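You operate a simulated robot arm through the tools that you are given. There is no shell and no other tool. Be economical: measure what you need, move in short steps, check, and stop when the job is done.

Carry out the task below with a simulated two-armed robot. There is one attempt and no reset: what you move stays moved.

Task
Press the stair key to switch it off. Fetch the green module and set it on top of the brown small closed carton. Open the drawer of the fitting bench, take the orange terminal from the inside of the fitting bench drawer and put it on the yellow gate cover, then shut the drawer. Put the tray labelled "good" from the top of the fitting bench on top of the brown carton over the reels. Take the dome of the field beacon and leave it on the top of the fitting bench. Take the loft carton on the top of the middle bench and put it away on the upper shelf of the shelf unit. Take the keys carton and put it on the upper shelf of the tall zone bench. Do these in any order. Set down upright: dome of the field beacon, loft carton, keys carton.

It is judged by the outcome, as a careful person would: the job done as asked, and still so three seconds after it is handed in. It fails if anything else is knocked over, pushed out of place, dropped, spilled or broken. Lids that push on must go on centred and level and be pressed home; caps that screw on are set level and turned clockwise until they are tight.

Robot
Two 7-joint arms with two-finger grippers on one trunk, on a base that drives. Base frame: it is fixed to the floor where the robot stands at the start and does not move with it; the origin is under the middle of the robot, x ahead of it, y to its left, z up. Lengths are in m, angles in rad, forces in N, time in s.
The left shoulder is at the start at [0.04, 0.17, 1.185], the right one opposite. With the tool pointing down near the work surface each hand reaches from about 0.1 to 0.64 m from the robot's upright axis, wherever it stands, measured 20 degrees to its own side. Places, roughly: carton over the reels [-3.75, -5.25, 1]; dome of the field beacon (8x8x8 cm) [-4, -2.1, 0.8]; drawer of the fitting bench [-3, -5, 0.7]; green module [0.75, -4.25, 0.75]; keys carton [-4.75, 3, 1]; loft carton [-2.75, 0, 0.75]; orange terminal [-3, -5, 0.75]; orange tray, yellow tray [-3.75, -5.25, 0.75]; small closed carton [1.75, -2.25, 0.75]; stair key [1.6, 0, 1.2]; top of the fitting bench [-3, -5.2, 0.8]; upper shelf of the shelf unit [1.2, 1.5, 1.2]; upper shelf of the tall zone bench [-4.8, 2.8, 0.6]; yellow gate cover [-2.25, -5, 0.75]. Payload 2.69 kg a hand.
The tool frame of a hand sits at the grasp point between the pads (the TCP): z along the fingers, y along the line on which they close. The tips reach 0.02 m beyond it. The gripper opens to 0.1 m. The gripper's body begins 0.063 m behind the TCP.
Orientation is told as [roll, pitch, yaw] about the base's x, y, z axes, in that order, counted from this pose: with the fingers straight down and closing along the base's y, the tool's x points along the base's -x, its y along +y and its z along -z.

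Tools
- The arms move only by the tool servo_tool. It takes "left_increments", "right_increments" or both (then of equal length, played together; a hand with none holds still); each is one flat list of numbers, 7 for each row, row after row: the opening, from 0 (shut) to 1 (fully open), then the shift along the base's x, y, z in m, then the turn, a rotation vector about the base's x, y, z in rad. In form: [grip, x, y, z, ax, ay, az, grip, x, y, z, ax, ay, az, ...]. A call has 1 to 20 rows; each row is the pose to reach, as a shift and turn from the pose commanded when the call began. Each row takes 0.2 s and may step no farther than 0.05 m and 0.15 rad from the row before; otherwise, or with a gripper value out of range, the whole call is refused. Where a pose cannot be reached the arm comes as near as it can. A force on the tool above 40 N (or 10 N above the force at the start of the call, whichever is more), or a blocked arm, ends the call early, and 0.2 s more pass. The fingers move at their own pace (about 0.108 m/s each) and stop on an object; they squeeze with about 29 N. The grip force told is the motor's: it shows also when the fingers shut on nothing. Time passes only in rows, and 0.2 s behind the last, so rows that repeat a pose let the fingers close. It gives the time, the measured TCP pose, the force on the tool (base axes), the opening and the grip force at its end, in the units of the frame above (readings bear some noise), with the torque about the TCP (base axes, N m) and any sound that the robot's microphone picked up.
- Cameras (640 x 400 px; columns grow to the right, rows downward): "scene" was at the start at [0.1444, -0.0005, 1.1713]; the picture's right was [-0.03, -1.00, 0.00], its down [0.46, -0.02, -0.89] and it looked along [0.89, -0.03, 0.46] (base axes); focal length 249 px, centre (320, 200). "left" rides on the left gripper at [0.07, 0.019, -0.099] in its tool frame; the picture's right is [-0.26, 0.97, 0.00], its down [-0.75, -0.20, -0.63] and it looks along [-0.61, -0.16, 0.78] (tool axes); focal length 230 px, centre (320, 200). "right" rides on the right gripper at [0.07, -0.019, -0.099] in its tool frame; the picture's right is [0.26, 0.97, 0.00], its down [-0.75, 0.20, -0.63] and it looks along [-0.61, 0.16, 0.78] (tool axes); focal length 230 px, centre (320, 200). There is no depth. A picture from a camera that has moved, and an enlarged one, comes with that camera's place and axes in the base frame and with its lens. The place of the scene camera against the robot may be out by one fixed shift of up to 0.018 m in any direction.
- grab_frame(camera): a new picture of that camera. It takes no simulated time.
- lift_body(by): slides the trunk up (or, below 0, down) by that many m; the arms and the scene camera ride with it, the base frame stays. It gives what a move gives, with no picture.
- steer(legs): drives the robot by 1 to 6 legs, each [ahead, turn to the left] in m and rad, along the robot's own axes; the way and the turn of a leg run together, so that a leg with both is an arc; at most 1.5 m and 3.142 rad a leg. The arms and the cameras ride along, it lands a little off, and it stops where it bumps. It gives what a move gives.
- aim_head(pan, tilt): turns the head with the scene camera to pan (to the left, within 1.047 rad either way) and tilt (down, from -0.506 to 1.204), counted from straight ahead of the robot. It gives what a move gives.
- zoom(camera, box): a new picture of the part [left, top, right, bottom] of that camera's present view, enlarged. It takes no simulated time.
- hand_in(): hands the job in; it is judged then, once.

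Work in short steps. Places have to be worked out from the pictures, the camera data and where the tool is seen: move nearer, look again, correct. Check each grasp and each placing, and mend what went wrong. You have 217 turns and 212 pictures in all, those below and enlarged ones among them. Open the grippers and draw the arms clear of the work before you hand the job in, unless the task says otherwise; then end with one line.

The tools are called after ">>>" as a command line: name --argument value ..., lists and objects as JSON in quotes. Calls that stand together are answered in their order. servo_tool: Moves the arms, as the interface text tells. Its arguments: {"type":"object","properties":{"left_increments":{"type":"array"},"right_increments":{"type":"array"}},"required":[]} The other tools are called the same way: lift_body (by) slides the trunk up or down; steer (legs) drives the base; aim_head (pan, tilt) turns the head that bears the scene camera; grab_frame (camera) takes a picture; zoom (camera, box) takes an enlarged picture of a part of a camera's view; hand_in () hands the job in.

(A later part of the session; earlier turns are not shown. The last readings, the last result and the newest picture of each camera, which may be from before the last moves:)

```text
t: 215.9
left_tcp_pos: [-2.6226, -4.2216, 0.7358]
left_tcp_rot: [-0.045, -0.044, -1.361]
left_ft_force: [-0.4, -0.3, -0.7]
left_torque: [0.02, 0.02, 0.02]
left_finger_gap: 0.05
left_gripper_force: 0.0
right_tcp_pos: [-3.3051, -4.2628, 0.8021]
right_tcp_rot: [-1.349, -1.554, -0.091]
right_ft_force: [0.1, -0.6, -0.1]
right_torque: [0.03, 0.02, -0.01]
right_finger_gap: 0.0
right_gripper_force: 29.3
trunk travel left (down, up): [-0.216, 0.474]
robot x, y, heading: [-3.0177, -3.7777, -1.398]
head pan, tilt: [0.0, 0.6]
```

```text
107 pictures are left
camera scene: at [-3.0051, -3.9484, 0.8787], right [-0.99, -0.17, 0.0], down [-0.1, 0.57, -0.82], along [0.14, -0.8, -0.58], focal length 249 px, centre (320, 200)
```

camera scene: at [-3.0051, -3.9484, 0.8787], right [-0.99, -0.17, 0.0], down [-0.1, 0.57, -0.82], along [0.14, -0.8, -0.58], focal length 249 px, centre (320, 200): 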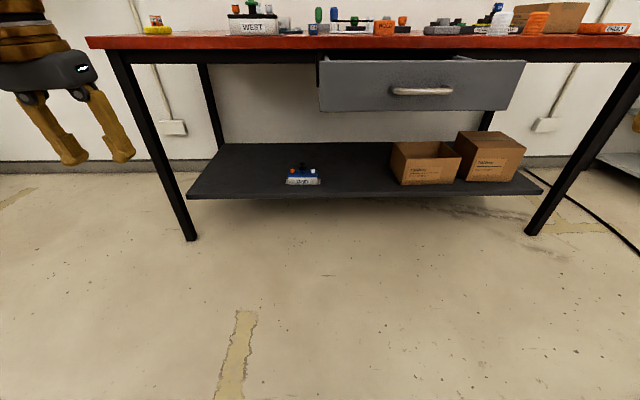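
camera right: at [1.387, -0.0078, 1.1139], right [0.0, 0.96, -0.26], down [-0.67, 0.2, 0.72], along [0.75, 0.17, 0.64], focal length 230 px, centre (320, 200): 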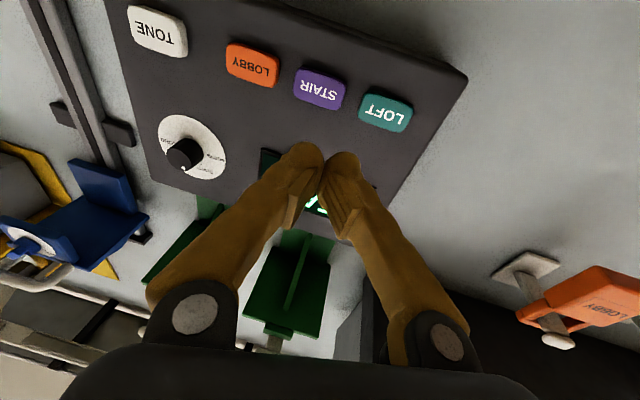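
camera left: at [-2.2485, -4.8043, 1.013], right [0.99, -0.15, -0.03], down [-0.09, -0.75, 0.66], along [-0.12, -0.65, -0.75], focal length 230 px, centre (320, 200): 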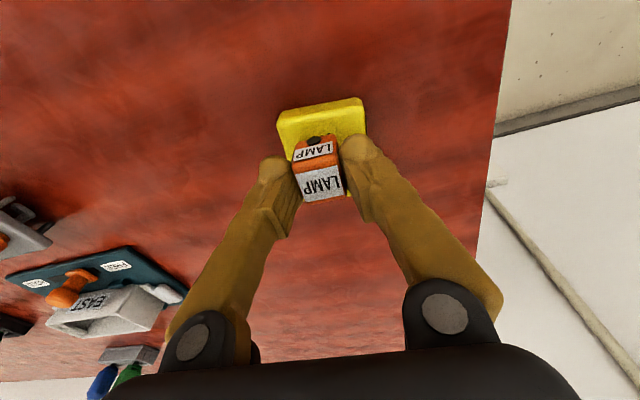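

The left hand is low; I raise it 0.33 m clear of the bench and lower the right hand to z≈0.76.

>>> servo_tool --left_increments '[0.5, 0, 0, 0.045, 0, 0, 0, 0.5, 0, 0, 0.09, 0, 0, 0, 0.5, 0, 0, 0.135, 0, 0, 0, 0.5, 0, 0, 0.18, 0, 0, 0, 0.5, 0, 0, 0.225, 0, 0, 0, 0.5, 0, 0, 0.27, 0, 0, 0, 0.5, 0, 0, 0.31, 0, 0, 0, 0.5, 0, 0, 0.34, 0, 0, 0]' --right_increments '[0, 0, 0, -0.01, 0, 0, 0, 0, 0.005, 0, -0.02, 0, 0, 0, 0, 0.01, 0, -0.03, 0, 0, 0, 0, 0.015, 0, -0.04, 0, 0, 0, 0, 0.02, 0, -0.045, 0, 0, 0, 0, 0.02, 0, -0.045, 0, 0, 0, 0, 0.02, 0, -0.045, 0, 0, 0, 0, 0.02, 0, -0.045, 0, 0, 0]'

>>> steer --legs '[[0.3, 0]]'

>>> grab_frame --camera "right"

>>> grab_frame --camera "scene"

```text
t: 217.7
left_tcp_pos: [-2.6218, -4.2249, 1.0768]
left_tcp_rot: [-0.044, -0.042, -1.359]
left_ft_force: [0.2, 1.5, 0.2]
left_torque: [0.0, 0.03, -0.01]
left_finger_gap: 0.0501
left_gripper_force: 0.1
right_tcp_pos: [-3.3103, -4.2685, 0.7678]
right_tcp_rot: [-1.191, -1.559, -0.242]
right_ft_force: [0.1, 1.1, 0.1]
right_torque: [-0.03, 0.03, -0.02]
right_finger_gap: 0.0
right_gripper_force: 28.8
right hand out of reach, approached as far as the arm can: row 2, 3, 4, 5, 6, 7, 8
trunk travel left (down, up): [-0.216, 0.474]
robot x, y, heading: [-3.0253, -3.7803, -1.403]
head pan, tilt: [0.0, 0.6]
```

```text
t: 219.8
left_tcp_pos: [-2.575, -4.5297, 1.0762]
left_tcp_rot: [-0.043, -0.044, -1.367]
left_ft_force: [-0.4, 0.0, -0.5]
left_torque: [0.0, 0.01, -0.02]
left_finger_gap: 0.05
left_gripper_force: 0.1
right_tcp_pos: [-3.2623, -4.5705, 0.7701]
right_tcp_rot: [-1.146, -1.559, -0.292]
right_ft_force: [0.1, 0.6, -0.1]
right_torque: [0.03, 0.0, 0.0]
right_finger_gap: 0.0
right_gripper_force: 28.9
trunk travel left (down, up): [-0.216, 0.474]
robot x, y, heading: [-2.9674, -4.0797, -1.412]
head pan, tilt: [0.0, 0.6]
```

```text
106 pictures are left
camera right: at [-3.2955, -4.4746, 0.6995], right [0.95, 0.13, -0.27], down [0.12, 0.65, 0.75], along [0.27, -0.75, 0.6], focal length 230 px, centre (320, 200)
```

right: 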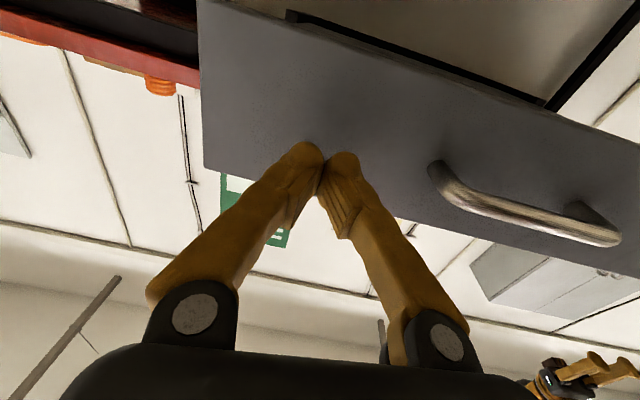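

```text
105 pictures are left
camera scene: at [-2.9556, -4.2516, 0.8785], right [-0.99, -0.16, 0.0], down [-0.09, 0.57, -0.81], along [0.13, -0.8, -0.58], focal length 249 px, centre (320, 200)
```

scene: 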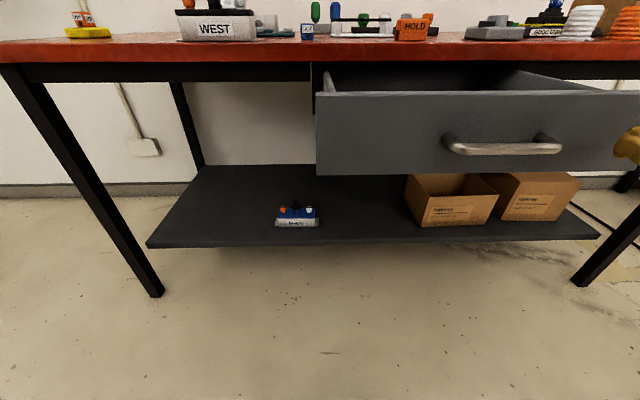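

Tips face the panel a bit near its top edge; I lower the trunk 3 cm and push by driving.

>>> lift_body --by -0.03

>>> steer --legs '[[0.22, 0]]'

>>> grab_frame --camera "right"

>>> grab_frame --camera "scene"

```text
t: 220.5
left_tcp_pos: [-2.5765, -4.5138, 1.0543]
left_tcp_rot: [-0.046, -0.059, -1.369]
left_ft_force: [1.0, -0.7, -0.1]
left_torque: [-0.02, 0.01, 0.01]
left_finger_gap: 0.0503
left_gripper_force: 0.1
right_tcp_pos: [-3.2655, -4.5586, 0.7355]
right_tcp_rot: [-0.281, -1.532, -1.163]
right_ft_force: [-0.3, -0.4, -0.4]
right_torque: [0.02, 0.0, -0.02]
right_finger_gap: 0.0
right_gripper_force: 29.2
trunk travel left (down, up): [-0.186, 0.504]
robot x, y, heading: [-2.9715, -4.0858, -1.41]
head pan, tilt: [0.0, 0.6]
```

```text
t: 222.2
left_tcp_pos: [-2.539, -4.7324, 1.0538]
left_tcp_rot: [-0.045, -0.057, -1.363]
left_ft_force: [-0.5, 0.0, 0.4]
left_torque: [0.04, -0.01, 0.0]
left_finger_gap: 0.0501
left_gripper_force: 0.1
right_tcp_pos: [-3.2274, -4.7807, 0.7363]
right_tcp_rot: [-0.277, -1.531, -1.162]
right_ft_force: [-0.2, -1.2, 1.0]
right_torque: [-0.04, 0.0, 0.0]
right_finger_gap: 0.0
right_gripper_force: 29.0
trunk travel left (down, up): [-0.186, 0.504]
robot x, y, heading: [-2.9345, -4.3043, -1.405]
head pan, tilt: [0.0, 0.6]
```

```text
104 pictures are left
camera right: at [-3.2601, -4.6828, 0.6699], right [0.95, 0.14, -0.27], down [0.13, 0.62, 0.77], along [0.27, -0.77, 0.58], focal length 230 px, centre (320, 200)
```

right: 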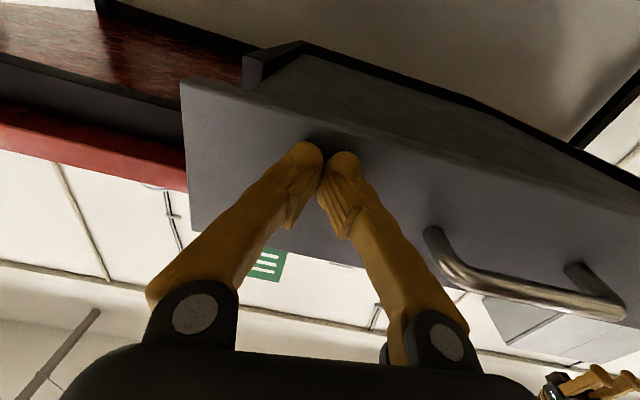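

```text
103 pictures are left
camera scene: at [-2.9185, -4.4713, 0.8485], right [-0.99, -0.17, 0.0], down [-0.1, 0.57, -0.81], along [0.14, -0.8, -0.58], focal length 249 px, centre (320, 200)
```

scene: 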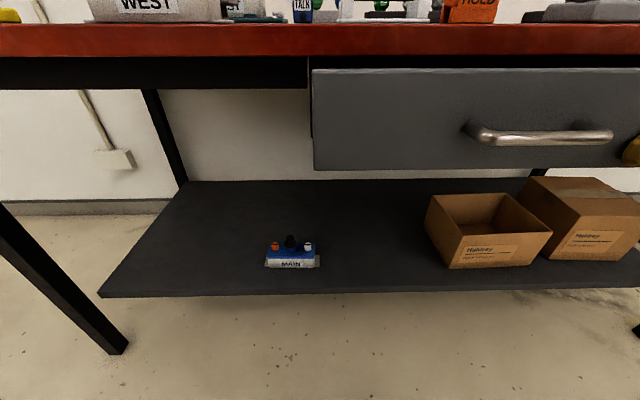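

The drawer is moving in. I drive a further 0.1 m.

>>> steer --legs '[[0.1, 0]]'

>>> grab_frame --camera "right"

```text
t: 223.5
left_tcp_pos: [-2.5324, -4.787, 1.07]
left_tcp_rot: [-0.047, -0.094, -1.365]
left_ft_force: [-0.1, 2.2, 0.8]
left_torque: [-0.11, -0.07, 0.03]
left_finger_gap: 0.0499
left_gripper_force: 0.0
right_tcp_pos: [-3.223, -4.8404, 0.7276]
right_tcp_rot: [-0.057, -1.44, -1.411]
right_ft_force: [0.2, 0.5, -0.5]
right_torque: [0.01, 0.02, 0.02]
right_finger_gap: 0.0
right_gripper_force: 29.1
trunk travel left (down, up): [-0.186, 0.504]
robot x, y, heading: [-2.9182, -4.3956, -1.404]
head pan, tilt: [0.0, 0.6]
stopped in leg 1: the force on the tool passed its limit at 173 N (the readings are from after the stop); the commanded pose is now the measured one
```

```text
102 pictures are left
camera right: at [-3.2535, -4.7351, 0.6707], right [0.96, 0.14, -0.26], down [0.15, 0.54, 0.83], along [0.26, -0.83, 0.5], focal length 230 px, centre (320, 200)
```

right: 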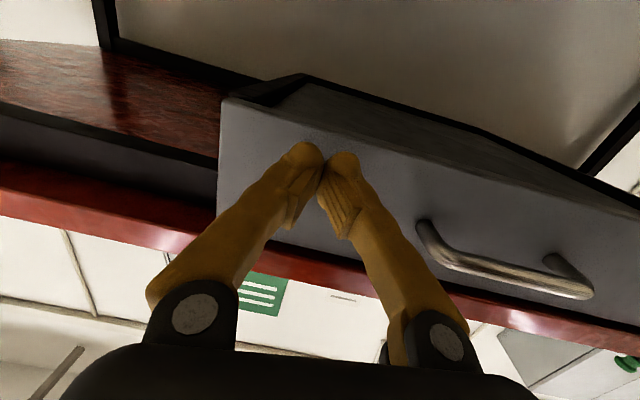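

A hard stop: the drawer should be home. I back off and check.

>>> steer --legs '[[-0.35, 0]]'

>>> lift_body --by 0.25

>>> grab_frame --camera "scene"

```text
t: 225.7
left_tcp_pos: [-2.586, -4.4485, 1.0652]
left_tcp_rot: [-0.045, -0.085, -1.361]
left_ft_force: [-0.2, -0.2, -0.5]
left_torque: [0.0, 0.0, 0.01]
left_finger_gap: 0.05
left_gripper_force: 0.1
right_tcp_pos: [-3.2784, -4.5018, 0.7255]
right_tcp_rot: [-0.062, -1.434, -1.398]
right_ft_force: [-0.2, 0.8, 0.1]
right_torque: [0.04, 0.04, 0.02]
right_finger_gap: 0.0001
right_gripper_force: 28.9
trunk travel left (down, up): [-0.186, 0.504]
robot x, y, heading: [-2.9804, -4.0522, -1.398]
head pan, tilt: [0.0, 0.6]
```

```text
t: 228.3
left_tcp_pos: [-2.5895, -4.4337, 1.3228]
left_tcp_rot: [-0.047, -0.102, -1.362]
left_ft_force: [0.0, 0.1, -0.7]
left_torque: [-0.04, 0.01, -0.02]
left_finger_gap: 0.0504
left_gripper_force: 0.0
right_tcp_pos: [-3.281, -4.4893, 0.9667]
right_tcp_rot: [-0.041, -1.376, -1.425]
right_ft_force: [-0.5, -0.5, -0.7]
right_torque: [0.02, 0.02, -0.02]
right_finger_gap: 0.0003
right_gripper_force: 28.8
trunk travel left (down, up): [-0.436, 0.254]
robot x, y, heading: [-2.9774, -4.05, -1.401]
head pan, tilt: [0.0, 0.6]
```

```text
101 pictures are left
camera scene: at [-2.9598, -4.2243, 1.0985], right [-0.99, -0.17, 0.0], down [-0.1, 0.57, -0.82], along [0.14, -0.8, -0.58], focal length 249 px, centre (320, 200)
```

scene: 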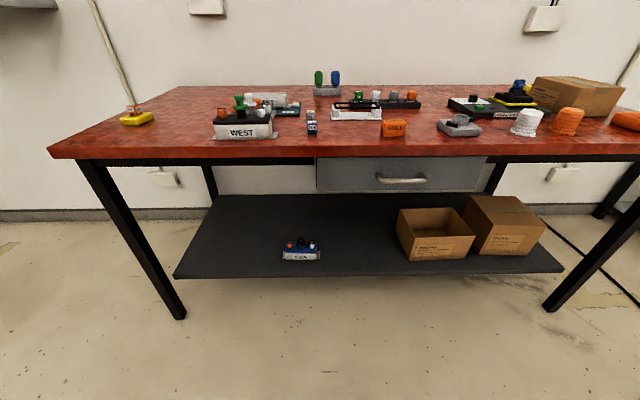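

The drawer is shut as at the start (handle back at its first place). I turn the right hand down again and move along the bench to the tray end.

>>> servo_tool --right_increments '[0, 0, 0, 0.015, 0.138, 0.023, 0, 0, 0, 0, 0.03, 0.276, 0.046, 0, 0, 0, 0, 0.045, 0.414, 0.069, 0, 0, 0, 0, 0.06, 0.552, 0.093, 0, 0.2, 0, 0, 0.075, 0.69, 0.116, 0, 0.4, 0, 0, 0.09, 0.828, 0.139, 0, 0.6, 0, 0, 0.105, 0.966, 0.162, 0, 1, 0, 0, 0.115, 1.104, 0.186, 0, 1, 0, 0, 0.12, 1.242, 0.209, 0, 1, 0, 0, 0.12, 1.36, 0.229, 0]'

>>> steer --legs '[[0, -1.3], [0.75, 0], [0, 1.25]]'

>>> grab_frame --camera "scene"

```text
t: 230.5
left_tcp_pos: [-2.5874, -4.4339, 1.324]
left_tcp_rot: [-0.047, -0.104, -1.361]
left_ft_force: [0.0, -0.1, 0.5]
left_torque: [0.03, -0.02, 0.03]
left_finger_gap: 0.0501
left_gripper_force: 0.1
right_tcp_pos: [-3.2798, -4.4899, 1.1015]
right_tcp_rot: [-0.056, -0.07, -1.405]
right_ft_force: [0.1, 0.2, -0.2]
right_torque: [0.02, 0.01, 0.0]
right_finger_gap: 0.1001
right_gripper_force: 0.0
right hand out of reach, approached as far as the arm can: row 2, 3, 4
trunk travel left (down, up): [-0.436, 0.254]
robot x, y, heading: [-2.9788, -4.0512, -1.402]
head pan, tilt: [0.0, 0.6]
```

```text
t: 241.0
left_tcp_pos: [-3.2911, -4.7838, 1.3231]
left_tcp_rot: [-0.046, -0.1, -1.413]
left_ft_force: [0.0, 0.1, -0.3]
left_torque: [-0.01, 0.0, 0.0]
left_finger_gap: 0.0498
left_gripper_force: 0.0
right_tcp_pos: [-3.9844, -4.8072, 1.1022]
right_tcp_rot: [-0.056, -0.071, -1.454]
right_ft_force: [-0.1, -0.2, 0.1]
right_torque: [-0.01, 0.0, -0.03]
right_finger_gap: 0.1
right_gripper_force: 0.1
trunk travel left (down, up): [-0.436, 0.254]
robot x, y, heading: [-3.6662, -4.3874, -1.451]
head pan, tilt: [0.0, 0.6]
```

```text
100 pictures are left
camera scene: at [-3.6591, -4.559, 1.0986], right [-0.99, -0.12, 0.0], down [-0.07, 0.57, -0.82], along [0.1, -0.81, -0.58], focal length 249 px, centre (320, 200)
```

scene: 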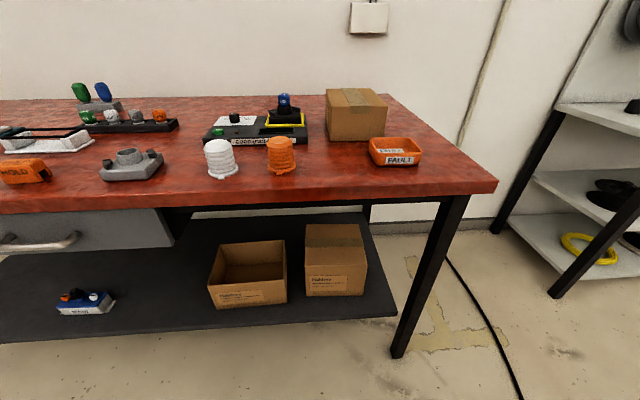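

I zoom on the orange tray and the tester with the yellow item.

>>> zoom --camera "scene" --box '[330, 70, 450, 180]'

>>> zoom --camera "scene" --box '[200, 80, 320, 180]'

>>> grab_frame --camera "right"

```text
3.64 times, centred on (390, 125) of scene
camera zoom: at [-3.6591, -4.559, 1.0986], right [-0.99, -0.12, 0.0], down [-0.07, 0.57, -0.82], along [0.1, -0.81, -0.58], focal length 904 px, centre (66, 473)
```

zoom: 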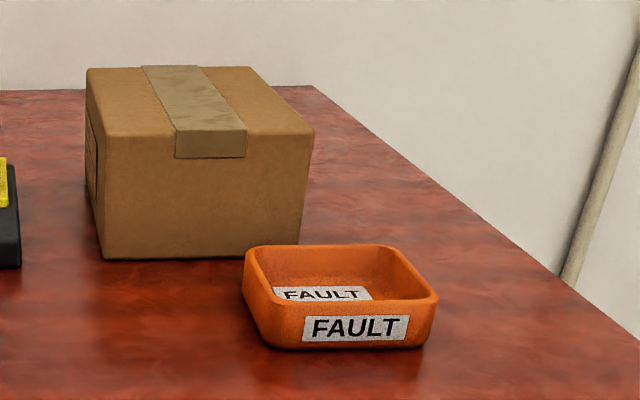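

```text
4.00 times, centred on (260, 130) of scene
camera zoom: at [-3.6591, -4.559, 1.0986], right [-0.99, -0.12, 0.0], down [-0.07, 0.57, -0.82], along [0.1, -0.81, -0.58], focal length 995 px, centre (560, 480)
```

zoom: 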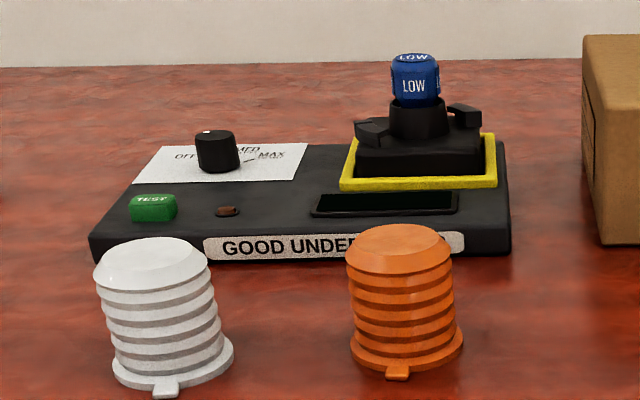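

```text
97 pictures are left
camera right: at [-4.0064, -4.7327, 1.1959], right [0.93, 0.36, -0.07], down [0.32, -0.67, 0.67], along [0.2, -0.64, -0.74], focal length 230 px, centre (320, 200)
```

right: 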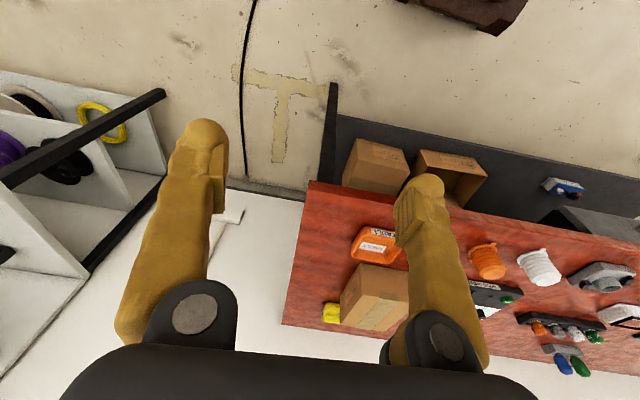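

The yellow tray is hidden behind the carton (seen in the right-hand camera near (-3.66,-5.48)). I shift along to the bench's right end and look at it and at the floor cable.

>>> steer --legs '[[-0.1, 0], [0, -1.69], [0.4, 0], [0, 1.9]]'

>>> lift_body --by 0.2

>>> grab_frame --camera "scene"

```text
t: 241.8
left_tcp_pos: [-3.2956, -4.7517, 1.2923]
left_tcp_rot: [-0.042, -0.011, -1.411]
left_ft_force: [0.1, -1.8, -1.9]
left_torque: [0.24, -0.03, -0.02]
left_finger_gap: 0.05
left_gripper_force: 0.0
right_tcp_pos: [-3.9862, -4.7669, 1.1103]
right_tcp_rot: [-0.055, -0.1, -1.452]
right_ft_force: [-0.8, -0.7, -0.5]
right_torque: [0.08, -0.04, 0.02]
right_finger_gap: 0.1001
right_gripper_force: 0.0
trunk travel left (down, up): [-0.436, 0.254]
robot x, y, heading: [-3.6685, -4.3758, -1.453]
head pan, tilt: [0.0, 0.6]
stopped in leg 1: the robot was blocked; the commanded pose is now the measured one
```

```text
t: 244.0
left_tcp_pos: [-3.2937, -4.7389, 1.4856]
left_tcp_rot: [-0.042, 0.005, -1.412]
left_ft_force: [0.3, 0.0, -0.5]
left_torque: [-0.01, 0.01, 0.01]
left_finger_gap: 0.0501
left_gripper_force: 0.1
right_tcp_pos: [-3.9859, -4.7555, 1.3155]
right_tcp_rot: [-0.055, -0.115, -1.455]
right_ft_force: [-0.1, -0.7, -0.2]
right_torque: [-0.03, -0.03, 0.0]
right_finger_gap: 0.0999
right_gripper_force: 0.1
trunk travel left (down, up): [-0.636, 0.054]
robot x, y, heading: [-3.6686, -4.3725, -1.456]
head pan, tilt: [0.0, 0.6]
```

```text
96 pictures are left
camera scene: at [-3.6599, -4.5521, 1.2985], right [-0.99, -0.12, 0.0], down [-0.07, 0.57, -0.82], along [0.1, -0.81, -0.58], focal length 249 px, centre (320, 200)
```

scene: 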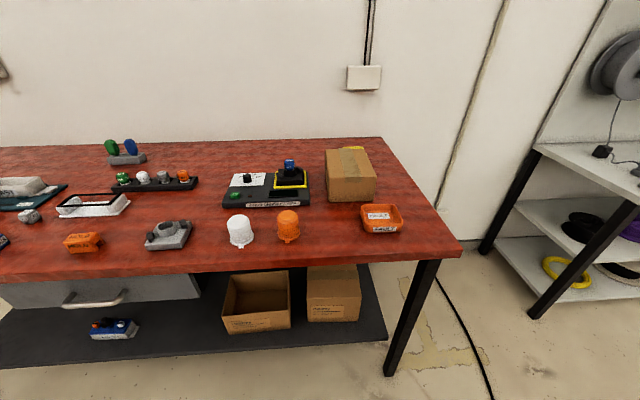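

The tray sits behind the carton, reachable only from the bench's end. First I lower the trunk and bring both hands to a safe travelling pose (lower, further ahead).

>>> lift_body --by -0.2

>>> servo_tool --left_increments '[0.5, 0, -0.02, -0.03, 0, 0, 0, 0.5, 0, -0.04, -0.06, 0, 0, 0, 0.5, 0, -0.06, -0.09, 0, 0, 0, 0.5, 0, -0.08, -0.12, 0, 0, 0, 0.5, 0, -0.08, -0.16, 0, 0, 0, 0.5, 0, -0.08, -0.19, 0, 0, 0]' --right_increments '[1, 0.01, -0.02, 0, 0.02, 0, 0, 1, 0.02, -0.04, 0, 0.04, 0, 0, 1, 0.03, -0.06, 0, 0.06, 0, 0, 1, 0.04, -0.08, 0, 0.08, 0, 0, 1, 0.05, -0.08, 0, 0.1, 0, 0, 1, 0.05, -0.08, 0, 0.1, 0, 0]'

>>> steer --legs '[[-0.1, 0], [0, -1.25], [0.6, 0]]'

>>> grab_frame --camera "scene"

```text
t: 246.1
left_tcp_pos: [-3.2941, -4.7374, 1.2893]
left_tcp_rot: [-0.041, -0.005, -1.413]
left_ft_force: [-0.1, 0.1, -0.1]
left_torque: [-0.03, -0.02, 0.03]
left_finger_gap: 0.05
left_gripper_force: 0.2
right_tcp_pos: [-3.9865, -4.7539, 1.1165]
right_tcp_rot: [-0.055, -0.113, -1.454]
right_ft_force: [0.5, -0.3, -0.7]
right_torque: [0.0, 0.0, -0.02]
right_finger_gap: 0.1001
right_gripper_force: 0.0
trunk travel left (down, up): [-0.436, 0.254]
robot x, y, heading: [-3.6652, -4.3737, -1.451]
head pan, tilt: [0.0, 0.6]
```

```text
t: 247.5
left_tcp_pos: [-3.2926, -4.8111, 1.1236]
left_tcp_rot: [-0.045, -0.074, -1.409]
left_ft_force: [0.6, -0.5, -0.4]
left_torque: [0.01, 0.03, 0.01]
left_finger_gap: 0.0502
left_gripper_force: 0.1
right_tcp_pos: [-3.9354, -4.8376, 1.1146]
right_tcp_rot: [-0.044, -0.012, -1.453]
right_ft_force: [-0.5, -0.1, -0.7]
right_torque: [0.05, 0.01, 0.0]
right_finger_gap: 0.0999
right_gripper_force: 0.0
trunk travel left (down, up): [-0.436, 0.254]
robot x, y, heading: [-3.6691, -4.3765, -1.455]
head pan, tilt: [0.0, 0.6]
```

```text
t: 254.9
left_tcp_pos: [-4.5037, -5.0535, 1.1251]
left_tcp_rot: [-0.045, -0.078, -2.624]
left_ft_force: [0.2, -0.2, -0.8]
left_torque: [0.02, 0.0, -0.01]
left_finger_gap: 0.0499
left_gripper_force: 0.0
right_tcp_pos: [-4.753, -4.4597, 1.1152]
right_tcp_rot: [-0.044, -0.013, -2.666]
right_ft_force: [0.7, 0.4, -0.5]
right_torque: [0.06, -0.03, 0.01]
right_finger_gap: 0.0999
right_gripper_force: 0.0
trunk travel left (down, up): [-0.436, 0.254]
robot x, y, heading: [-4.225, -4.549, -2.669]
head pan, tilt: [0.0, 0.6]
```

```text
95 pictures are left
camera scene: at [-4.398, -4.6262, 1.0985], right [-0.46, 0.89, 0.0], down [0.52, 0.27, -0.81], along [-0.72, -0.37, -0.58], focal length 249 px, centre (320, 200)
```

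scene: 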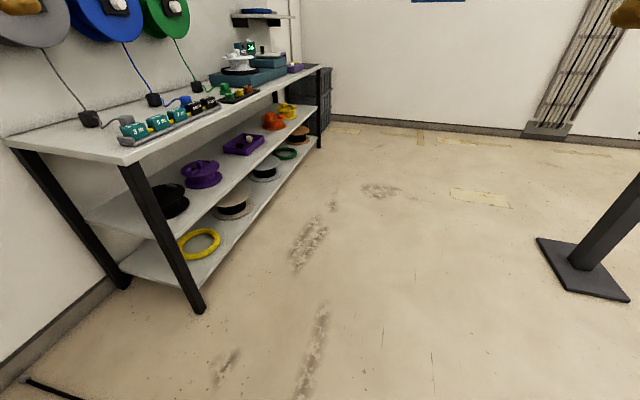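

No bump crossing so far. I go to about (-4.6,-5.1), turn the free way round to face the bench end, and look.

>>> steer --legs '[[0, 0.5], [0.64, 0], [0, -2.25], [0, -2.24]]'

>>> grab_frame --camera "scene"

```text
t: 264.5
left_tcp_pos: [-5.0727, -4.8431, 1.1422]
left_tcp_rot: [-0.048, -0.116, 2.126]
left_ft_force: [0.8, -0.4, 0.8]
left_torque: [-0.01, 0.06, -0.01]
left_finger_gap: 0.05
left_gripper_force: 0.0
right_tcp_pos: [-4.4902, -4.5708, 1.1307]
right_tcp_rot: [-0.043, -0.055, 2.084]
right_ft_force: [1.1, -0.5, 0.5]
right_torque: [0.02, 0.04, 0.0]
right_finger_gap: 0.0999
right_gripper_force: 0.0
trunk travel left (down, up): [-0.436, 0.254]
robot x, y, heading: [-4.605, -5.0825, 2.059]
head pan, tilt: [0.0, 0.6]
stopped in leg 3: the robot was blocked; the commanded pose is now the measured one
```

```text
94 pictures are left
camera scene: at [-4.6984, -4.9229, 1.0989], right [0.88, 0.47, 0.0], down [0.27, -0.51, -0.82], along [-0.39, 0.72, -0.58], focal length 249 px, centre (320, 200)
```

scene: 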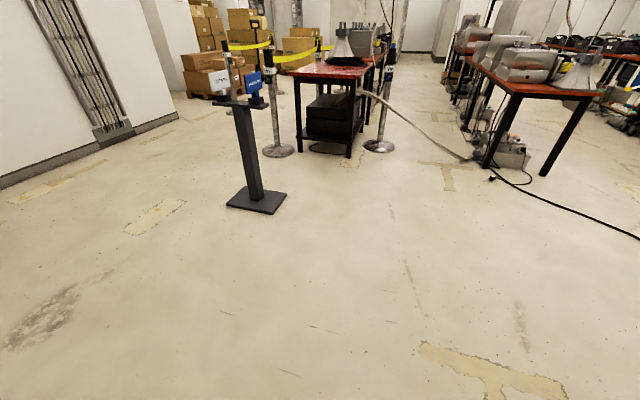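

Something near the rear (likely the grey unit's leg) stopped the turn. I move ahead 15 cm first, finish the turn, and look.

>>> steer --legs '[[0.18, 0], [0, -1.3], [0, -1.15]]'

>>> grab_frame --camera "scene"

```text
t: 272.3
left_tcp_pos: [-4.1777, -4.803, 1.1413]
left_tcp_rot: [-0.047, -0.114, -0.325]
left_ft_force: [-0.6, -0.1, 0.1]
left_torque: [0.01, -0.03, -0.04]
left_finger_gap: 0.0502
left_gripper_force: 0.1
right_tcp_pos: [-4.4541, -5.3825, 1.1307]
right_tcp_rot: [-0.047, -0.05, -0.369]
right_ft_force: [0.1, -0.3, 0.9]
right_torque: [0.0, 0.02, 0.02]
right_finger_gap: 0.1
right_gripper_force: 0.1
trunk travel left (down, up): [-0.436, 0.254]
robot x, y, heading: [-4.6835, -4.9031, -0.388]
head pan, tilt: [0.0, 0.6]
```

```text
93 pictures are left
camera scene: at [-4.5363, -4.9713, 1.0986], right [-0.38, -0.92, 0.0], down [-0.54, 0.22, -0.82], along [0.75, -0.31, -0.58], focal length 249 px, centre (320, 200)
```

scene: 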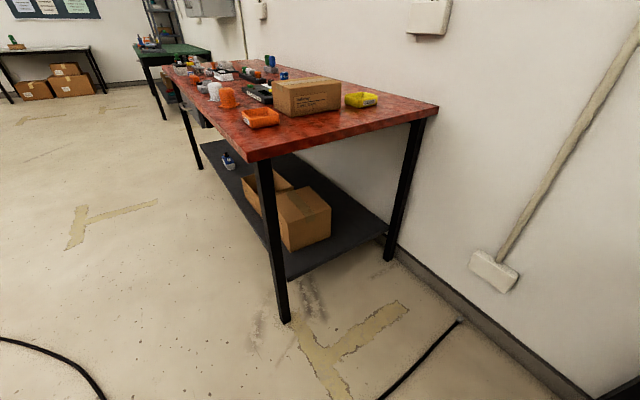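

>>> zoom --camera "scene" --box '[230, 60, 450, 170]'

```text
2.91 times, centred on (340, 115) of scene
camera zoom: at [-4.5363, -4.9713, 1.0986], right [-0.38, -0.92, 0.0], down [-0.54, 0.22, -0.82], along [0.75, -0.31, -0.58], focal length 723 px, centre (262, 447)
```

zoom: 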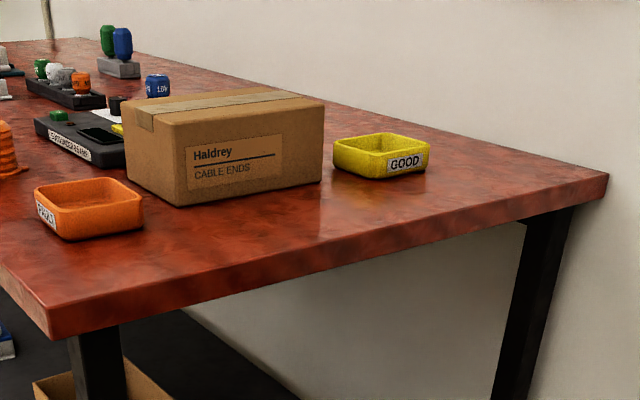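

The yellow tray is confirmed labelled GOOD, at about (-3.72,-5.467); the carton's top is ≈0.935 around (-3.64,-5.28). I approach the bench end carefully.

>>> steer --legs '[[0, -0.24], [0.36, 0]]'

>>> aim_head --pan 0.1 --tilt 0.5

>>> grab_frame --camera "scene"

```text
t: 275.4
left_tcp_pos: [-3.898, -5.1266, 1.1479]
left_tcp_rot: [-0.052, -0.13, -0.569]
left_ft_force: [0.8, -0.4, 1.0]
left_torque: [0.01, 0.03, -0.03]
left_finger_gap: 0.0501
left_gripper_force: 0.2
right_tcp_pos: [-4.306, -5.6228, 1.1376]
right_tcp_rot: [-0.044, -0.067, -0.613]
right_ft_force: [-0.8, -0.1, -0.9]
right_torque: [0.04, 0.0, 0.0]
right_finger_gap: 0.0998
right_gripper_force: 0.0
trunk travel left (down, up): [-0.436, 0.254]
robot x, y, heading: [-4.406, -5.114, -0.631]
head pan, tilt: [0.0, 0.6]
```

```text
t: 276.1
left_tcp_pos: [-3.9138, -5.1152, 1.1548]
left_tcp_rot: [-0.053, -0.148, -0.569]
left_ft_force: [-0.5, 0.4, 0.6]
left_torque: [-0.05, -0.01, 0.01]
left_finger_gap: 0.0499
left_gripper_force: 0.0
right_tcp_pos: [-4.3215, -5.6117, 1.1421]
right_tcp_rot: [-0.046, -0.084, -0.612]
right_ft_force: [0.5, 0.8, -0.5]
right_torque: [-0.03, -0.05, -0.01]
right_finger_gap: 0.1003
right_gripper_force: 0.0
trunk travel left (down, up): [-0.436, 0.254]
robot x, y, heading: [-4.4058, -5.1153, -0.631]
head pan, tilt: [0.099, 0.499]
```

```text
91 pictures are left
camera scene: at [-4.2682, -5.2114, 1.1078], right [-0.51, -0.86, 0.0], down [-0.42, 0.25, -0.87], along [0.75, -0.44, -0.49], focal length 249 px, centre (320, 200)
```

scene: 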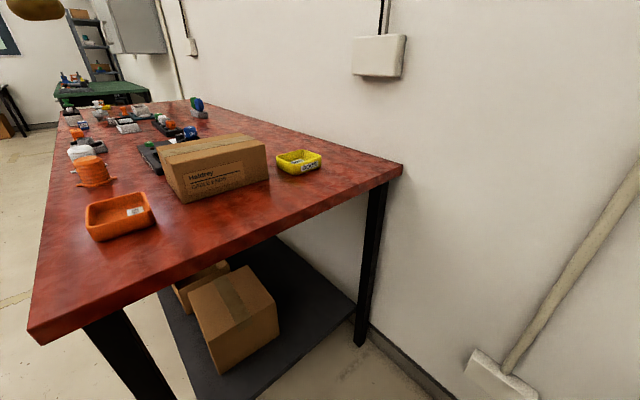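

No bump. I zoom on the tray to plan the rim grip.

>>> zoom --camera "scene" --box '[240, 120, 360, 200]'

>>> grab_frame --camera "left"

```text
5.00 times, centred on (300, 160) of scene
camera zoom: at [-4.2682, -5.2114, 1.1078], right [-0.51, -0.86, 0.0], down [-0.42, 0.25, -0.87], along [0.75, -0.44, -0.49], focal length 1243 px, centre (420, 400)
```

zoom: 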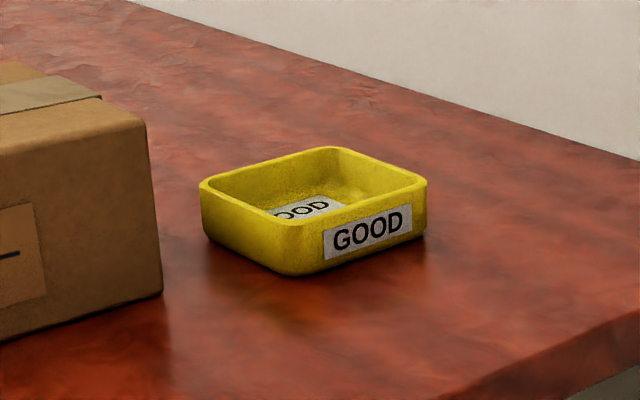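

```text
89 pictures are left
camera left: at [-3.9715, -5.0508, 1.2415], right [0.74, 0.67, -0.01], down [0.46, -0.49, 0.74], along [0.49, -0.55, -0.67], focal length 230 px, centre (320, 200)
```

left: 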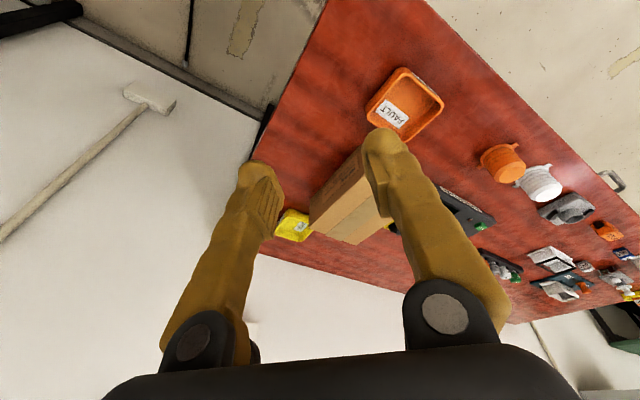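

The tray is ~8.5 cm square with 3 cm gap to the carton. I creep 5 cm nearer, lower the trunk, then yaw and tilt the left hand forward about 45° for a rim grip.

>>> steer --legs '[[0.05, 0]]'

>>> servo_tool --left_increments '[0.5, 0, 0.0, 0, 0, 0, 0.125, 0.5, 0, 0, 0, 0, 0, 0.25, 0.5, 0, 0, 0, 0, 0, 0.375, 0.5, 0, 0, 0, 0, 0, 0.5, 0.5, 0, 0, 0, 0, 0, 0.55]'

>>> servo_tool --left_increments '[0.5, 0, 0, 0, 0, -0.13, 0, 0.5, 0, 0, 0, 0, -0.26, 0, 0.5, 0, 0, 0, 0, -0.39, 0, 0.5, 0, 0, 0, 0, -0.52, 0, 0.5, 0, 0, 0, 0, -0.62, 0]'

>>> grab_frame --camera "left"

```text
t: 277.0
left_tcp_pos: [-3.8888, -5.1336, 1.1622]
left_tcp_rot: [-0.052, -0.162, -0.569]
left_ft_force: [-0.6, -0.3, 0.3]
left_torque: [0.01, 0.03, -0.01]
left_finger_gap: 0.0499
left_gripper_force: 0.1
right_tcp_pos: [-4.297, -5.6306, 1.1485]
right_tcp_rot: [-0.044, -0.101, -0.613]
right_ft_force: [0.6, 0.2, 0.7]
right_torque: [0.07, 0.0, 0.0]
right_finger_gap: 0.1002
right_gripper_force: 0.2
trunk travel left (down, up): [-0.436, 0.254]
robot x, y, heading: [-4.3649, -5.1465, -0.634]
head pan, tilt: [0.099, 0.499]
```

```text
t: 278.2
left_tcp_pos: [-3.8741, -5.1448, 1.1546]
left_tcp_rot: [-0.043, -0.147, -0.018]
left_ft_force: [0.0, -0.2, -0.3]
left_torque: [0.06, 0.06, -0.03]
left_finger_gap: 0.0502
left_gripper_force: 0.0
right_tcp_pos: [-4.2818, -5.6408, 1.1425]
right_tcp_rot: [-0.044, -0.084, -0.613]
right_ft_force: [0.8, -0.6, -1.4]
right_torque: [0.04, 0.09, -0.03]
right_finger_gap: 0.1
right_gripper_force: 0.2
trunk travel left (down, up): [-0.436, 0.254]
robot x, y, heading: [-4.3676, -5.1443, -0.629]
head pan, tilt: [0.099, 0.499]
```

```text
t: 279.4
left_tcp_pos: [-3.8613, -5.1423, 1.1333]
left_tcp_rot: [-0.032, -0.683, -0.039]
left_ft_force: [0.5, -0.2, 0.8]
left_torque: [0.0, -0.04, -0.04]
left_finger_gap: 0.0499
left_gripper_force: 0.1
left hand out of reach, approached as far as the arm can: row 2, 3, 4, 5
right_tcp_pos: [-4.2929, -5.6333, 1.1469]
right_tcp_rot: [-0.046, -0.097, -0.612]
right_ft_force: [-0.2, 0.5, 0.9]
right_torque: [0.01, -0.03, 0.01]
right_finger_gap: 0.1001
right_gripper_force: 0.0
trunk travel left (down, up): [-0.436, 0.254]
robot x, y, heading: [-4.3647, -5.1403, -0.634]
head pan, tilt: [0.099, 0.499]
```

```text
88 pictures are left
camera left: at [-3.9765, -5.1164, 1.1652], right [0.26, 0.96, 0.14], down [0.17, -0.19, 0.97], along [0.95, -0.23, -0.21], focal length 230 px, centre (320, 200)
```

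left: 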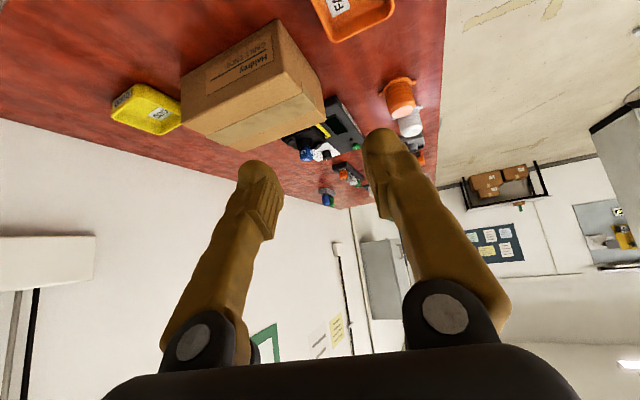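

I lower the trunk 0.12 m and carry the hand over to the tray's north wall at about (-3.72,-5.433), staying above the carton.

>>> lift_body --by -0.1

>>> servo_tool --left_increments '[0.35, 0.0, -0.045, 0, 0, 0, 0, 0.35, 0.0, -0.09, 0, 0, 0, 0, 0.35, 0.01, -0.135, 0, 0, 0, 0, 0.35, 0.03, -0.175, 0, 0, 0, 0, 0.35, 0.05, -0.215, 0, 0, 0, 0, 0.35, 0.07, -0.255, 0, 0, -0.02, 0, 0.35, 0.1, -0.285, 0, 0, -0.04, 0]'

>>> grab_frame --camera "left"

>>> grab_frame --camera "scene"

```text
t: 280.8
left_tcp_pos: [-3.8597, -5.1419, 1.035]
left_tcp_rot: [-0.036, -0.683, -0.036]
left_ft_force: [-0.8, -0.9, -0.1]
left_torque: [0.01, -0.04, -0.05]
left_finger_gap: 0.0498
left_gripper_force: 0.2
right_tcp_pos: [-4.2915, -5.634, 1.0466]
right_tcp_rot: [-0.048, -0.096, -0.612]
right_ft_force: [0.2, -0.1, -0.2]
right_torque: [-0.01, 0.0, -0.01]
right_finger_gap: 0.1
right_gripper_force: 0.0
trunk travel left (down, up): [-0.336, 0.354]
robot x, y, heading: [-4.3654, -5.1399, -0.632]
head pan, tilt: [0.099, 0.499]
```

```text
t: 282.6
left_tcp_pos: [-3.7514, -5.3944, 1.0794]
left_tcp_rot: [-0.173, -0.739, 0.12]
left_ft_force: [-0.4, 0.1, 1.2]
left_torque: [-0.06, -0.07, -0.04]
left_finger_gap: 0.0349
left_gripper_force: 0.1
left hand out of reach, approached as far as the arm can: row 1
right_tcp_pos: [-4.3117, -5.6204, 1.0538]
right_tcp_rot: [-0.043, -0.118, -0.615]
right_ft_force: [-0.5, 0.3, -0.6]
right_torque: [-0.05, -0.08, -0.01]
right_finger_gap: 0.0996
right_gripper_force: 0.1
trunk travel left (down, up): [-0.336, 0.354]
robot x, y, heading: [-4.3673, -5.1447, -0.632]
head pan, tilt: [0.099, 0.499]
stopped in row 7 (left hand): the arm was blocked; the commanded pose is now the measured one
```

```text
87 pictures are left
camera left: at [-3.8698, -5.3728, 1.1029], right [0.19, 0.98, 0.05], down [0.12, -0.07, 0.99], along [0.97, -0.18, -0.14], focal length 230 px, centre (320, 200)
```

left: 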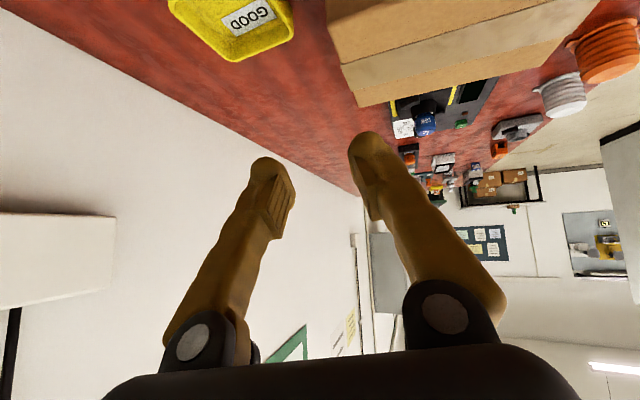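

```text
86 pictures are left
camera scene: at [-4.2342, -5.2365, 1.0087], right [-0.51, -0.86, 0.0], down [-0.42, 0.25, -0.87], along [0.75, -0.44, -0.49], focal length 249 px, centre (320, 200)
```

scene: 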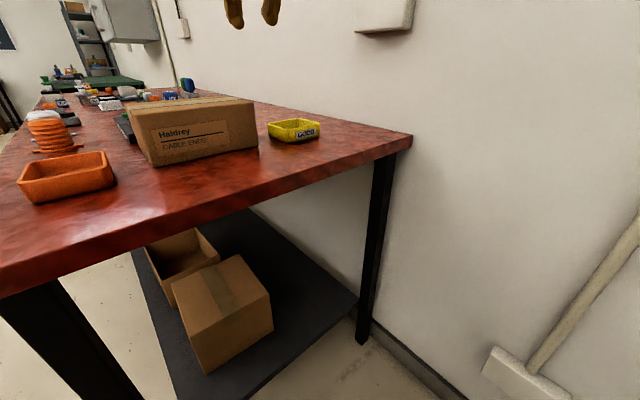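

The left arm stalls near the body's centre line. I turn the base right 0.2 rad so the tray lies on the left arm's own side, then continue.

>>> steer --legs '[[0, -0.2]]'

>>> grab_frame --camera "left"

```text
t: 283.7
left_tcp_pos: [-3.8076, -5.5154, 1.0742]
left_tcp_rot: [-0.166, -0.733, -0.084]
left_ft_force: [0.6, -0.2, 0.4]
left_torque: [-0.01, 0.06, 0.01]
left_finger_gap: 0.0349
left_gripper_force: 0.1
right_tcp_pos: [-4.4017, -5.6259, 1.0519]
right_tcp_rot: [-0.045, -0.112, -0.811]
right_ft_force: [-0.2, 0.2, 0.2]
right_torque: [-0.04, -0.02, 0.01]
right_finger_gap: 0.0999
right_gripper_force: 0.0
trunk travel left (down, up): [-0.336, 0.354]
robot x, y, heading: [-4.3657, -5.1413, -0.829]
head pan, tilt: [0.099, 0.499]
```

```text
85 pictures are left
camera left: at [-3.9199, -5.4712, 1.0983], right [0.38, 0.92, 0.05], down [0.11, -0.1, 0.99], along [0.92, -0.37, -0.14], focal length 230 px, centre (320, 200)
```

left: 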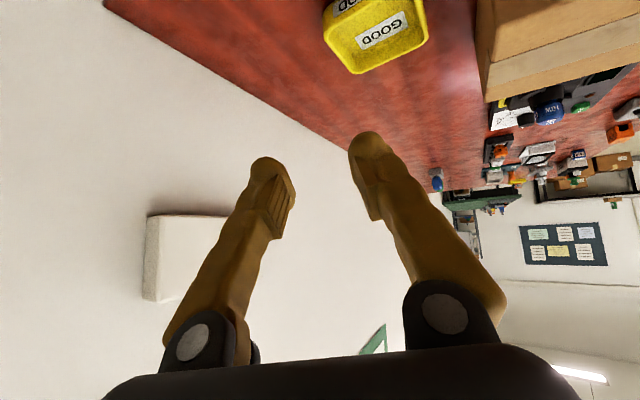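

The tray now lies ahead-left of the hand. I level the roll, align the yaw, and move above its north wall (TCP ≈(-3.725,-5.45,0.97)).

>>> servo_tool --left_increments '[0.45, 0.016, 0.013, -0.015, 0.03, 0, 0.04, 0.45, 0.032, 0.026, -0.03, 0.06, 0, 0.08, 0.45, 0.048, 0.039, -0.05, 0.09, 0, 0.12, 0.45, 0.064, 0.052, -0.075, 0.12, 0, 0.16, 0.45, 0.083, 0.065, -0.1, 0.15, 0, 0.2]'

>>> grab_frame --camera "left"

>>> grab_frame --camera "scene"

```text
t: 285.1
left_tcp_pos: [-3.716, -5.3884, 0.9879]
left_tcp_rot: [-0.055, -0.691, 0.135]
left_ft_force: [0.0, 0.7, -0.1]
left_torque: [-0.04, -0.04, -0.04]
left_finger_gap: 0.0448
left_gripper_force: 0.1
right_tcp_pos: [-4.4288, -5.5933, 1.0337]
right_tcp_rot: [-0.043, -0.034, -0.81]
right_ft_force: [-0.1, 1.6, 0.0]
right_torque: [-0.12, -0.02, 0.0]
right_finger_gap: 0.1001
right_gripper_force: 0.1
trunk travel left (down, up): [-0.336, 0.354]
robot x, y, heading: [-4.3655, -5.1414, -0.829]
head pan, tilt: [0.099, 0.499]
stopped in row 5 (left hand): the arm was blocked; the commanded pose is now the measured one
```

```text
84 pictures are left
camera left: at [-3.8336, -5.3809, 1.019], right [0.1, 0.99, 0.12], down [0.19, -0.14, 0.97], along [0.98, -0.07, -0.21], focal length 230 px, centre (320, 200)
```

left: 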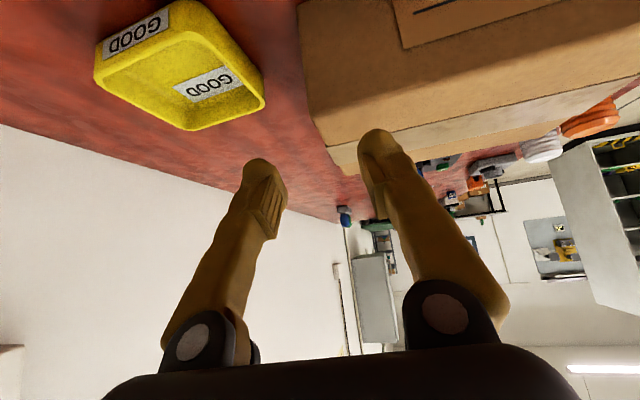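

```text
83 pictures are left
camera scene: at [-4.2522, -5.2641, 1.0082], right [-0.67, -0.74, 0.0], down [-0.37, 0.33, -0.87], along [0.65, -0.58, -0.49], focal length 249 px, centre (320, 200)
```

scene: 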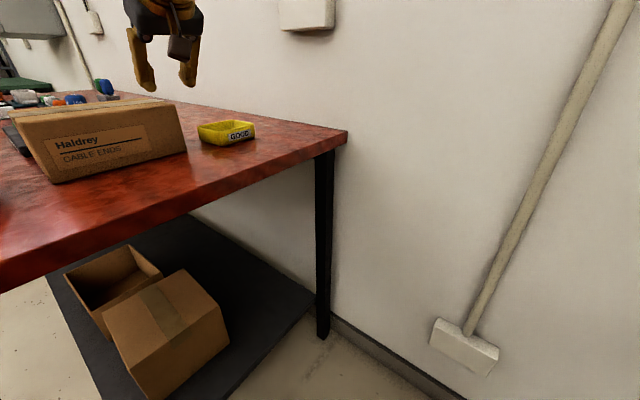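

The hand overshot north by 6 cm; the tray's north wall is at (-3.708,-5.438). I shift 5.5 cm south while staying high.

>>> servo_tool --left_increments '[0.45, 0, -0.02, 0, 0, 0, 0, 0.45, 0, -0.04, 0, 0.02, 0, 0, 0.45, 0, -0.057, 0, 0.04, 0, 0, 0.45, 0, -0.057, -0.02, 0.04, 0, 0]'

>>> grab_frame --camera "left"

```text
t: 286.1
left_tcp_pos: [-3.7072, -5.4462, 0.9759]
left_tcp_rot: [-0.023, -0.69, 0.126]
left_ft_force: [-0.6, 0.1, 0.4]
left_torque: [0.02, 0.01, 0.02]
left_finger_gap: 0.0451
left_gripper_force: 0.0
right_tcp_pos: [-4.4277, -5.5966, 1.0311]
right_tcp_rot: [-0.041, -0.035, -0.812]
right_ft_force: [0.4, -0.8, 0.3]
right_torque: [0.02, 0.0, 0.03]
right_finger_gap: 0.1001
right_gripper_force: 0.0
trunk travel left (down, up): [-0.336, 0.354]
robot x, y, heading: [-4.3638, -5.1408, -0.832]
head pan, tilt: [0.099, 0.499]
```

```text
82 pictures are left
camera left: at [-3.8258, -5.4405, 1.0063], right [0.09, 0.99, 0.15], down [0.2, -0.16, 0.97], along [0.98, -0.06, -0.21], focal length 230 px, centre (320, 200)
```

left: 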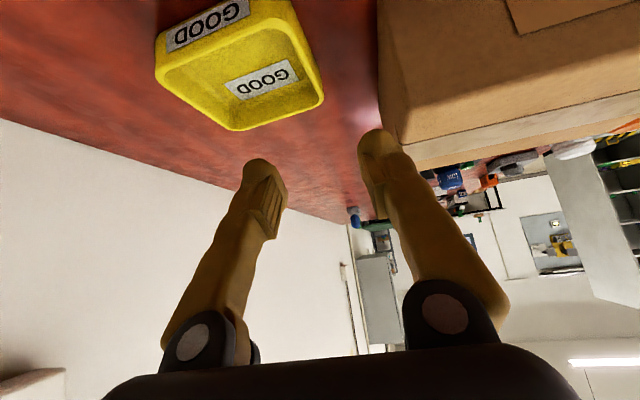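

Alignment is good: the tray's north wall is 8 mm north of the TCP. I narrow to 3.6 cm and descend 9 cm.

>>> servo_tool --left_increments '[0.37, 0, 0, 0, 0, 0, 0, 0.37, 0, 0, -0.03, 0, 0, 0, 0.37, 0, 0, -0.055, 0, 0, 0, 0.37, 0, 0, -0.075, 0, 0, 0, 0.37, 0, 0, -0.088, 0, 0, 0]'

>>> grab_frame --camera "left"

>>> grab_frame --camera "scene"

```text
t: 287.3
left_tcp_pos: [-3.7039, -5.4431, 0.8859]
left_tcp_rot: [-0.016, -0.699, 0.13]
left_ft_force: [0.7, -0.2, -0.8]
left_torque: [0.0, -0.01, 0.0]
left_finger_gap: 0.037
left_gripper_force: 0.0
right_tcp_pos: [-4.4273, -5.596, 1.0322]
right_tcp_rot: [-0.042, -0.035, -0.812]
right_ft_force: [-0.8, -0.5, 1.1]
right_torque: [0.0, 0.01, 0.03]
right_finger_gap: 0.0999
right_gripper_force: 0.1
trunk travel left (down, up): [-0.336, 0.354]
robot x, y, heading: [-4.3656, -5.1414, -0.832]
head pan, tilt: [0.099, 0.499]
```

```text
81 pictures are left
camera left: at [-3.823, -5.4389, 0.9176], right [0.08, 0.98, 0.15], down [0.19, -0.17, 0.97], along [0.98, -0.05, -0.2], focal length 230 px, centre (320, 200)
```

left: 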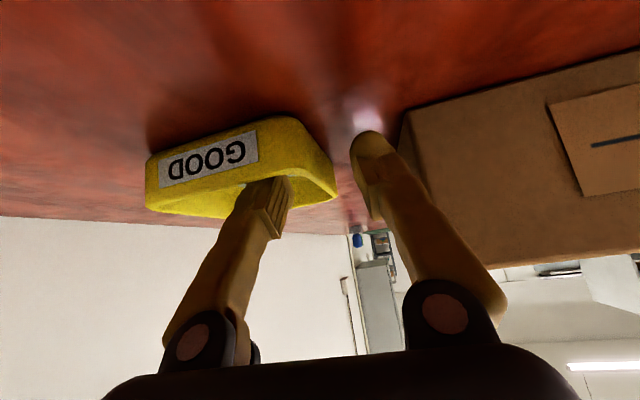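

```text
80 pictures are left
camera scene: at [-4.2513, -5.2665, 1.0076], right [-0.67, -0.74, 0.0], down [-0.37, 0.33, -0.87], along [0.65, -0.58, -0.49], focal length 249 px, centre (320, 200)
```

scene: 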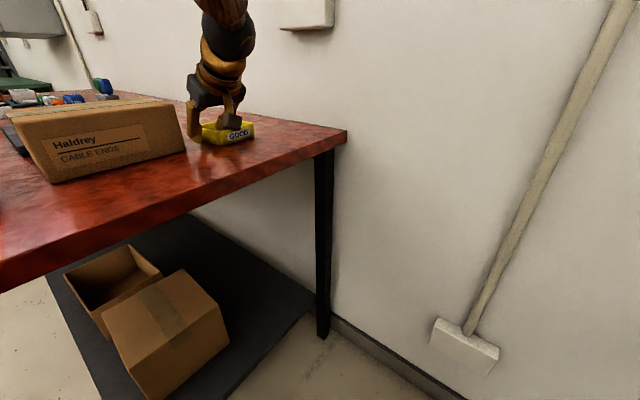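

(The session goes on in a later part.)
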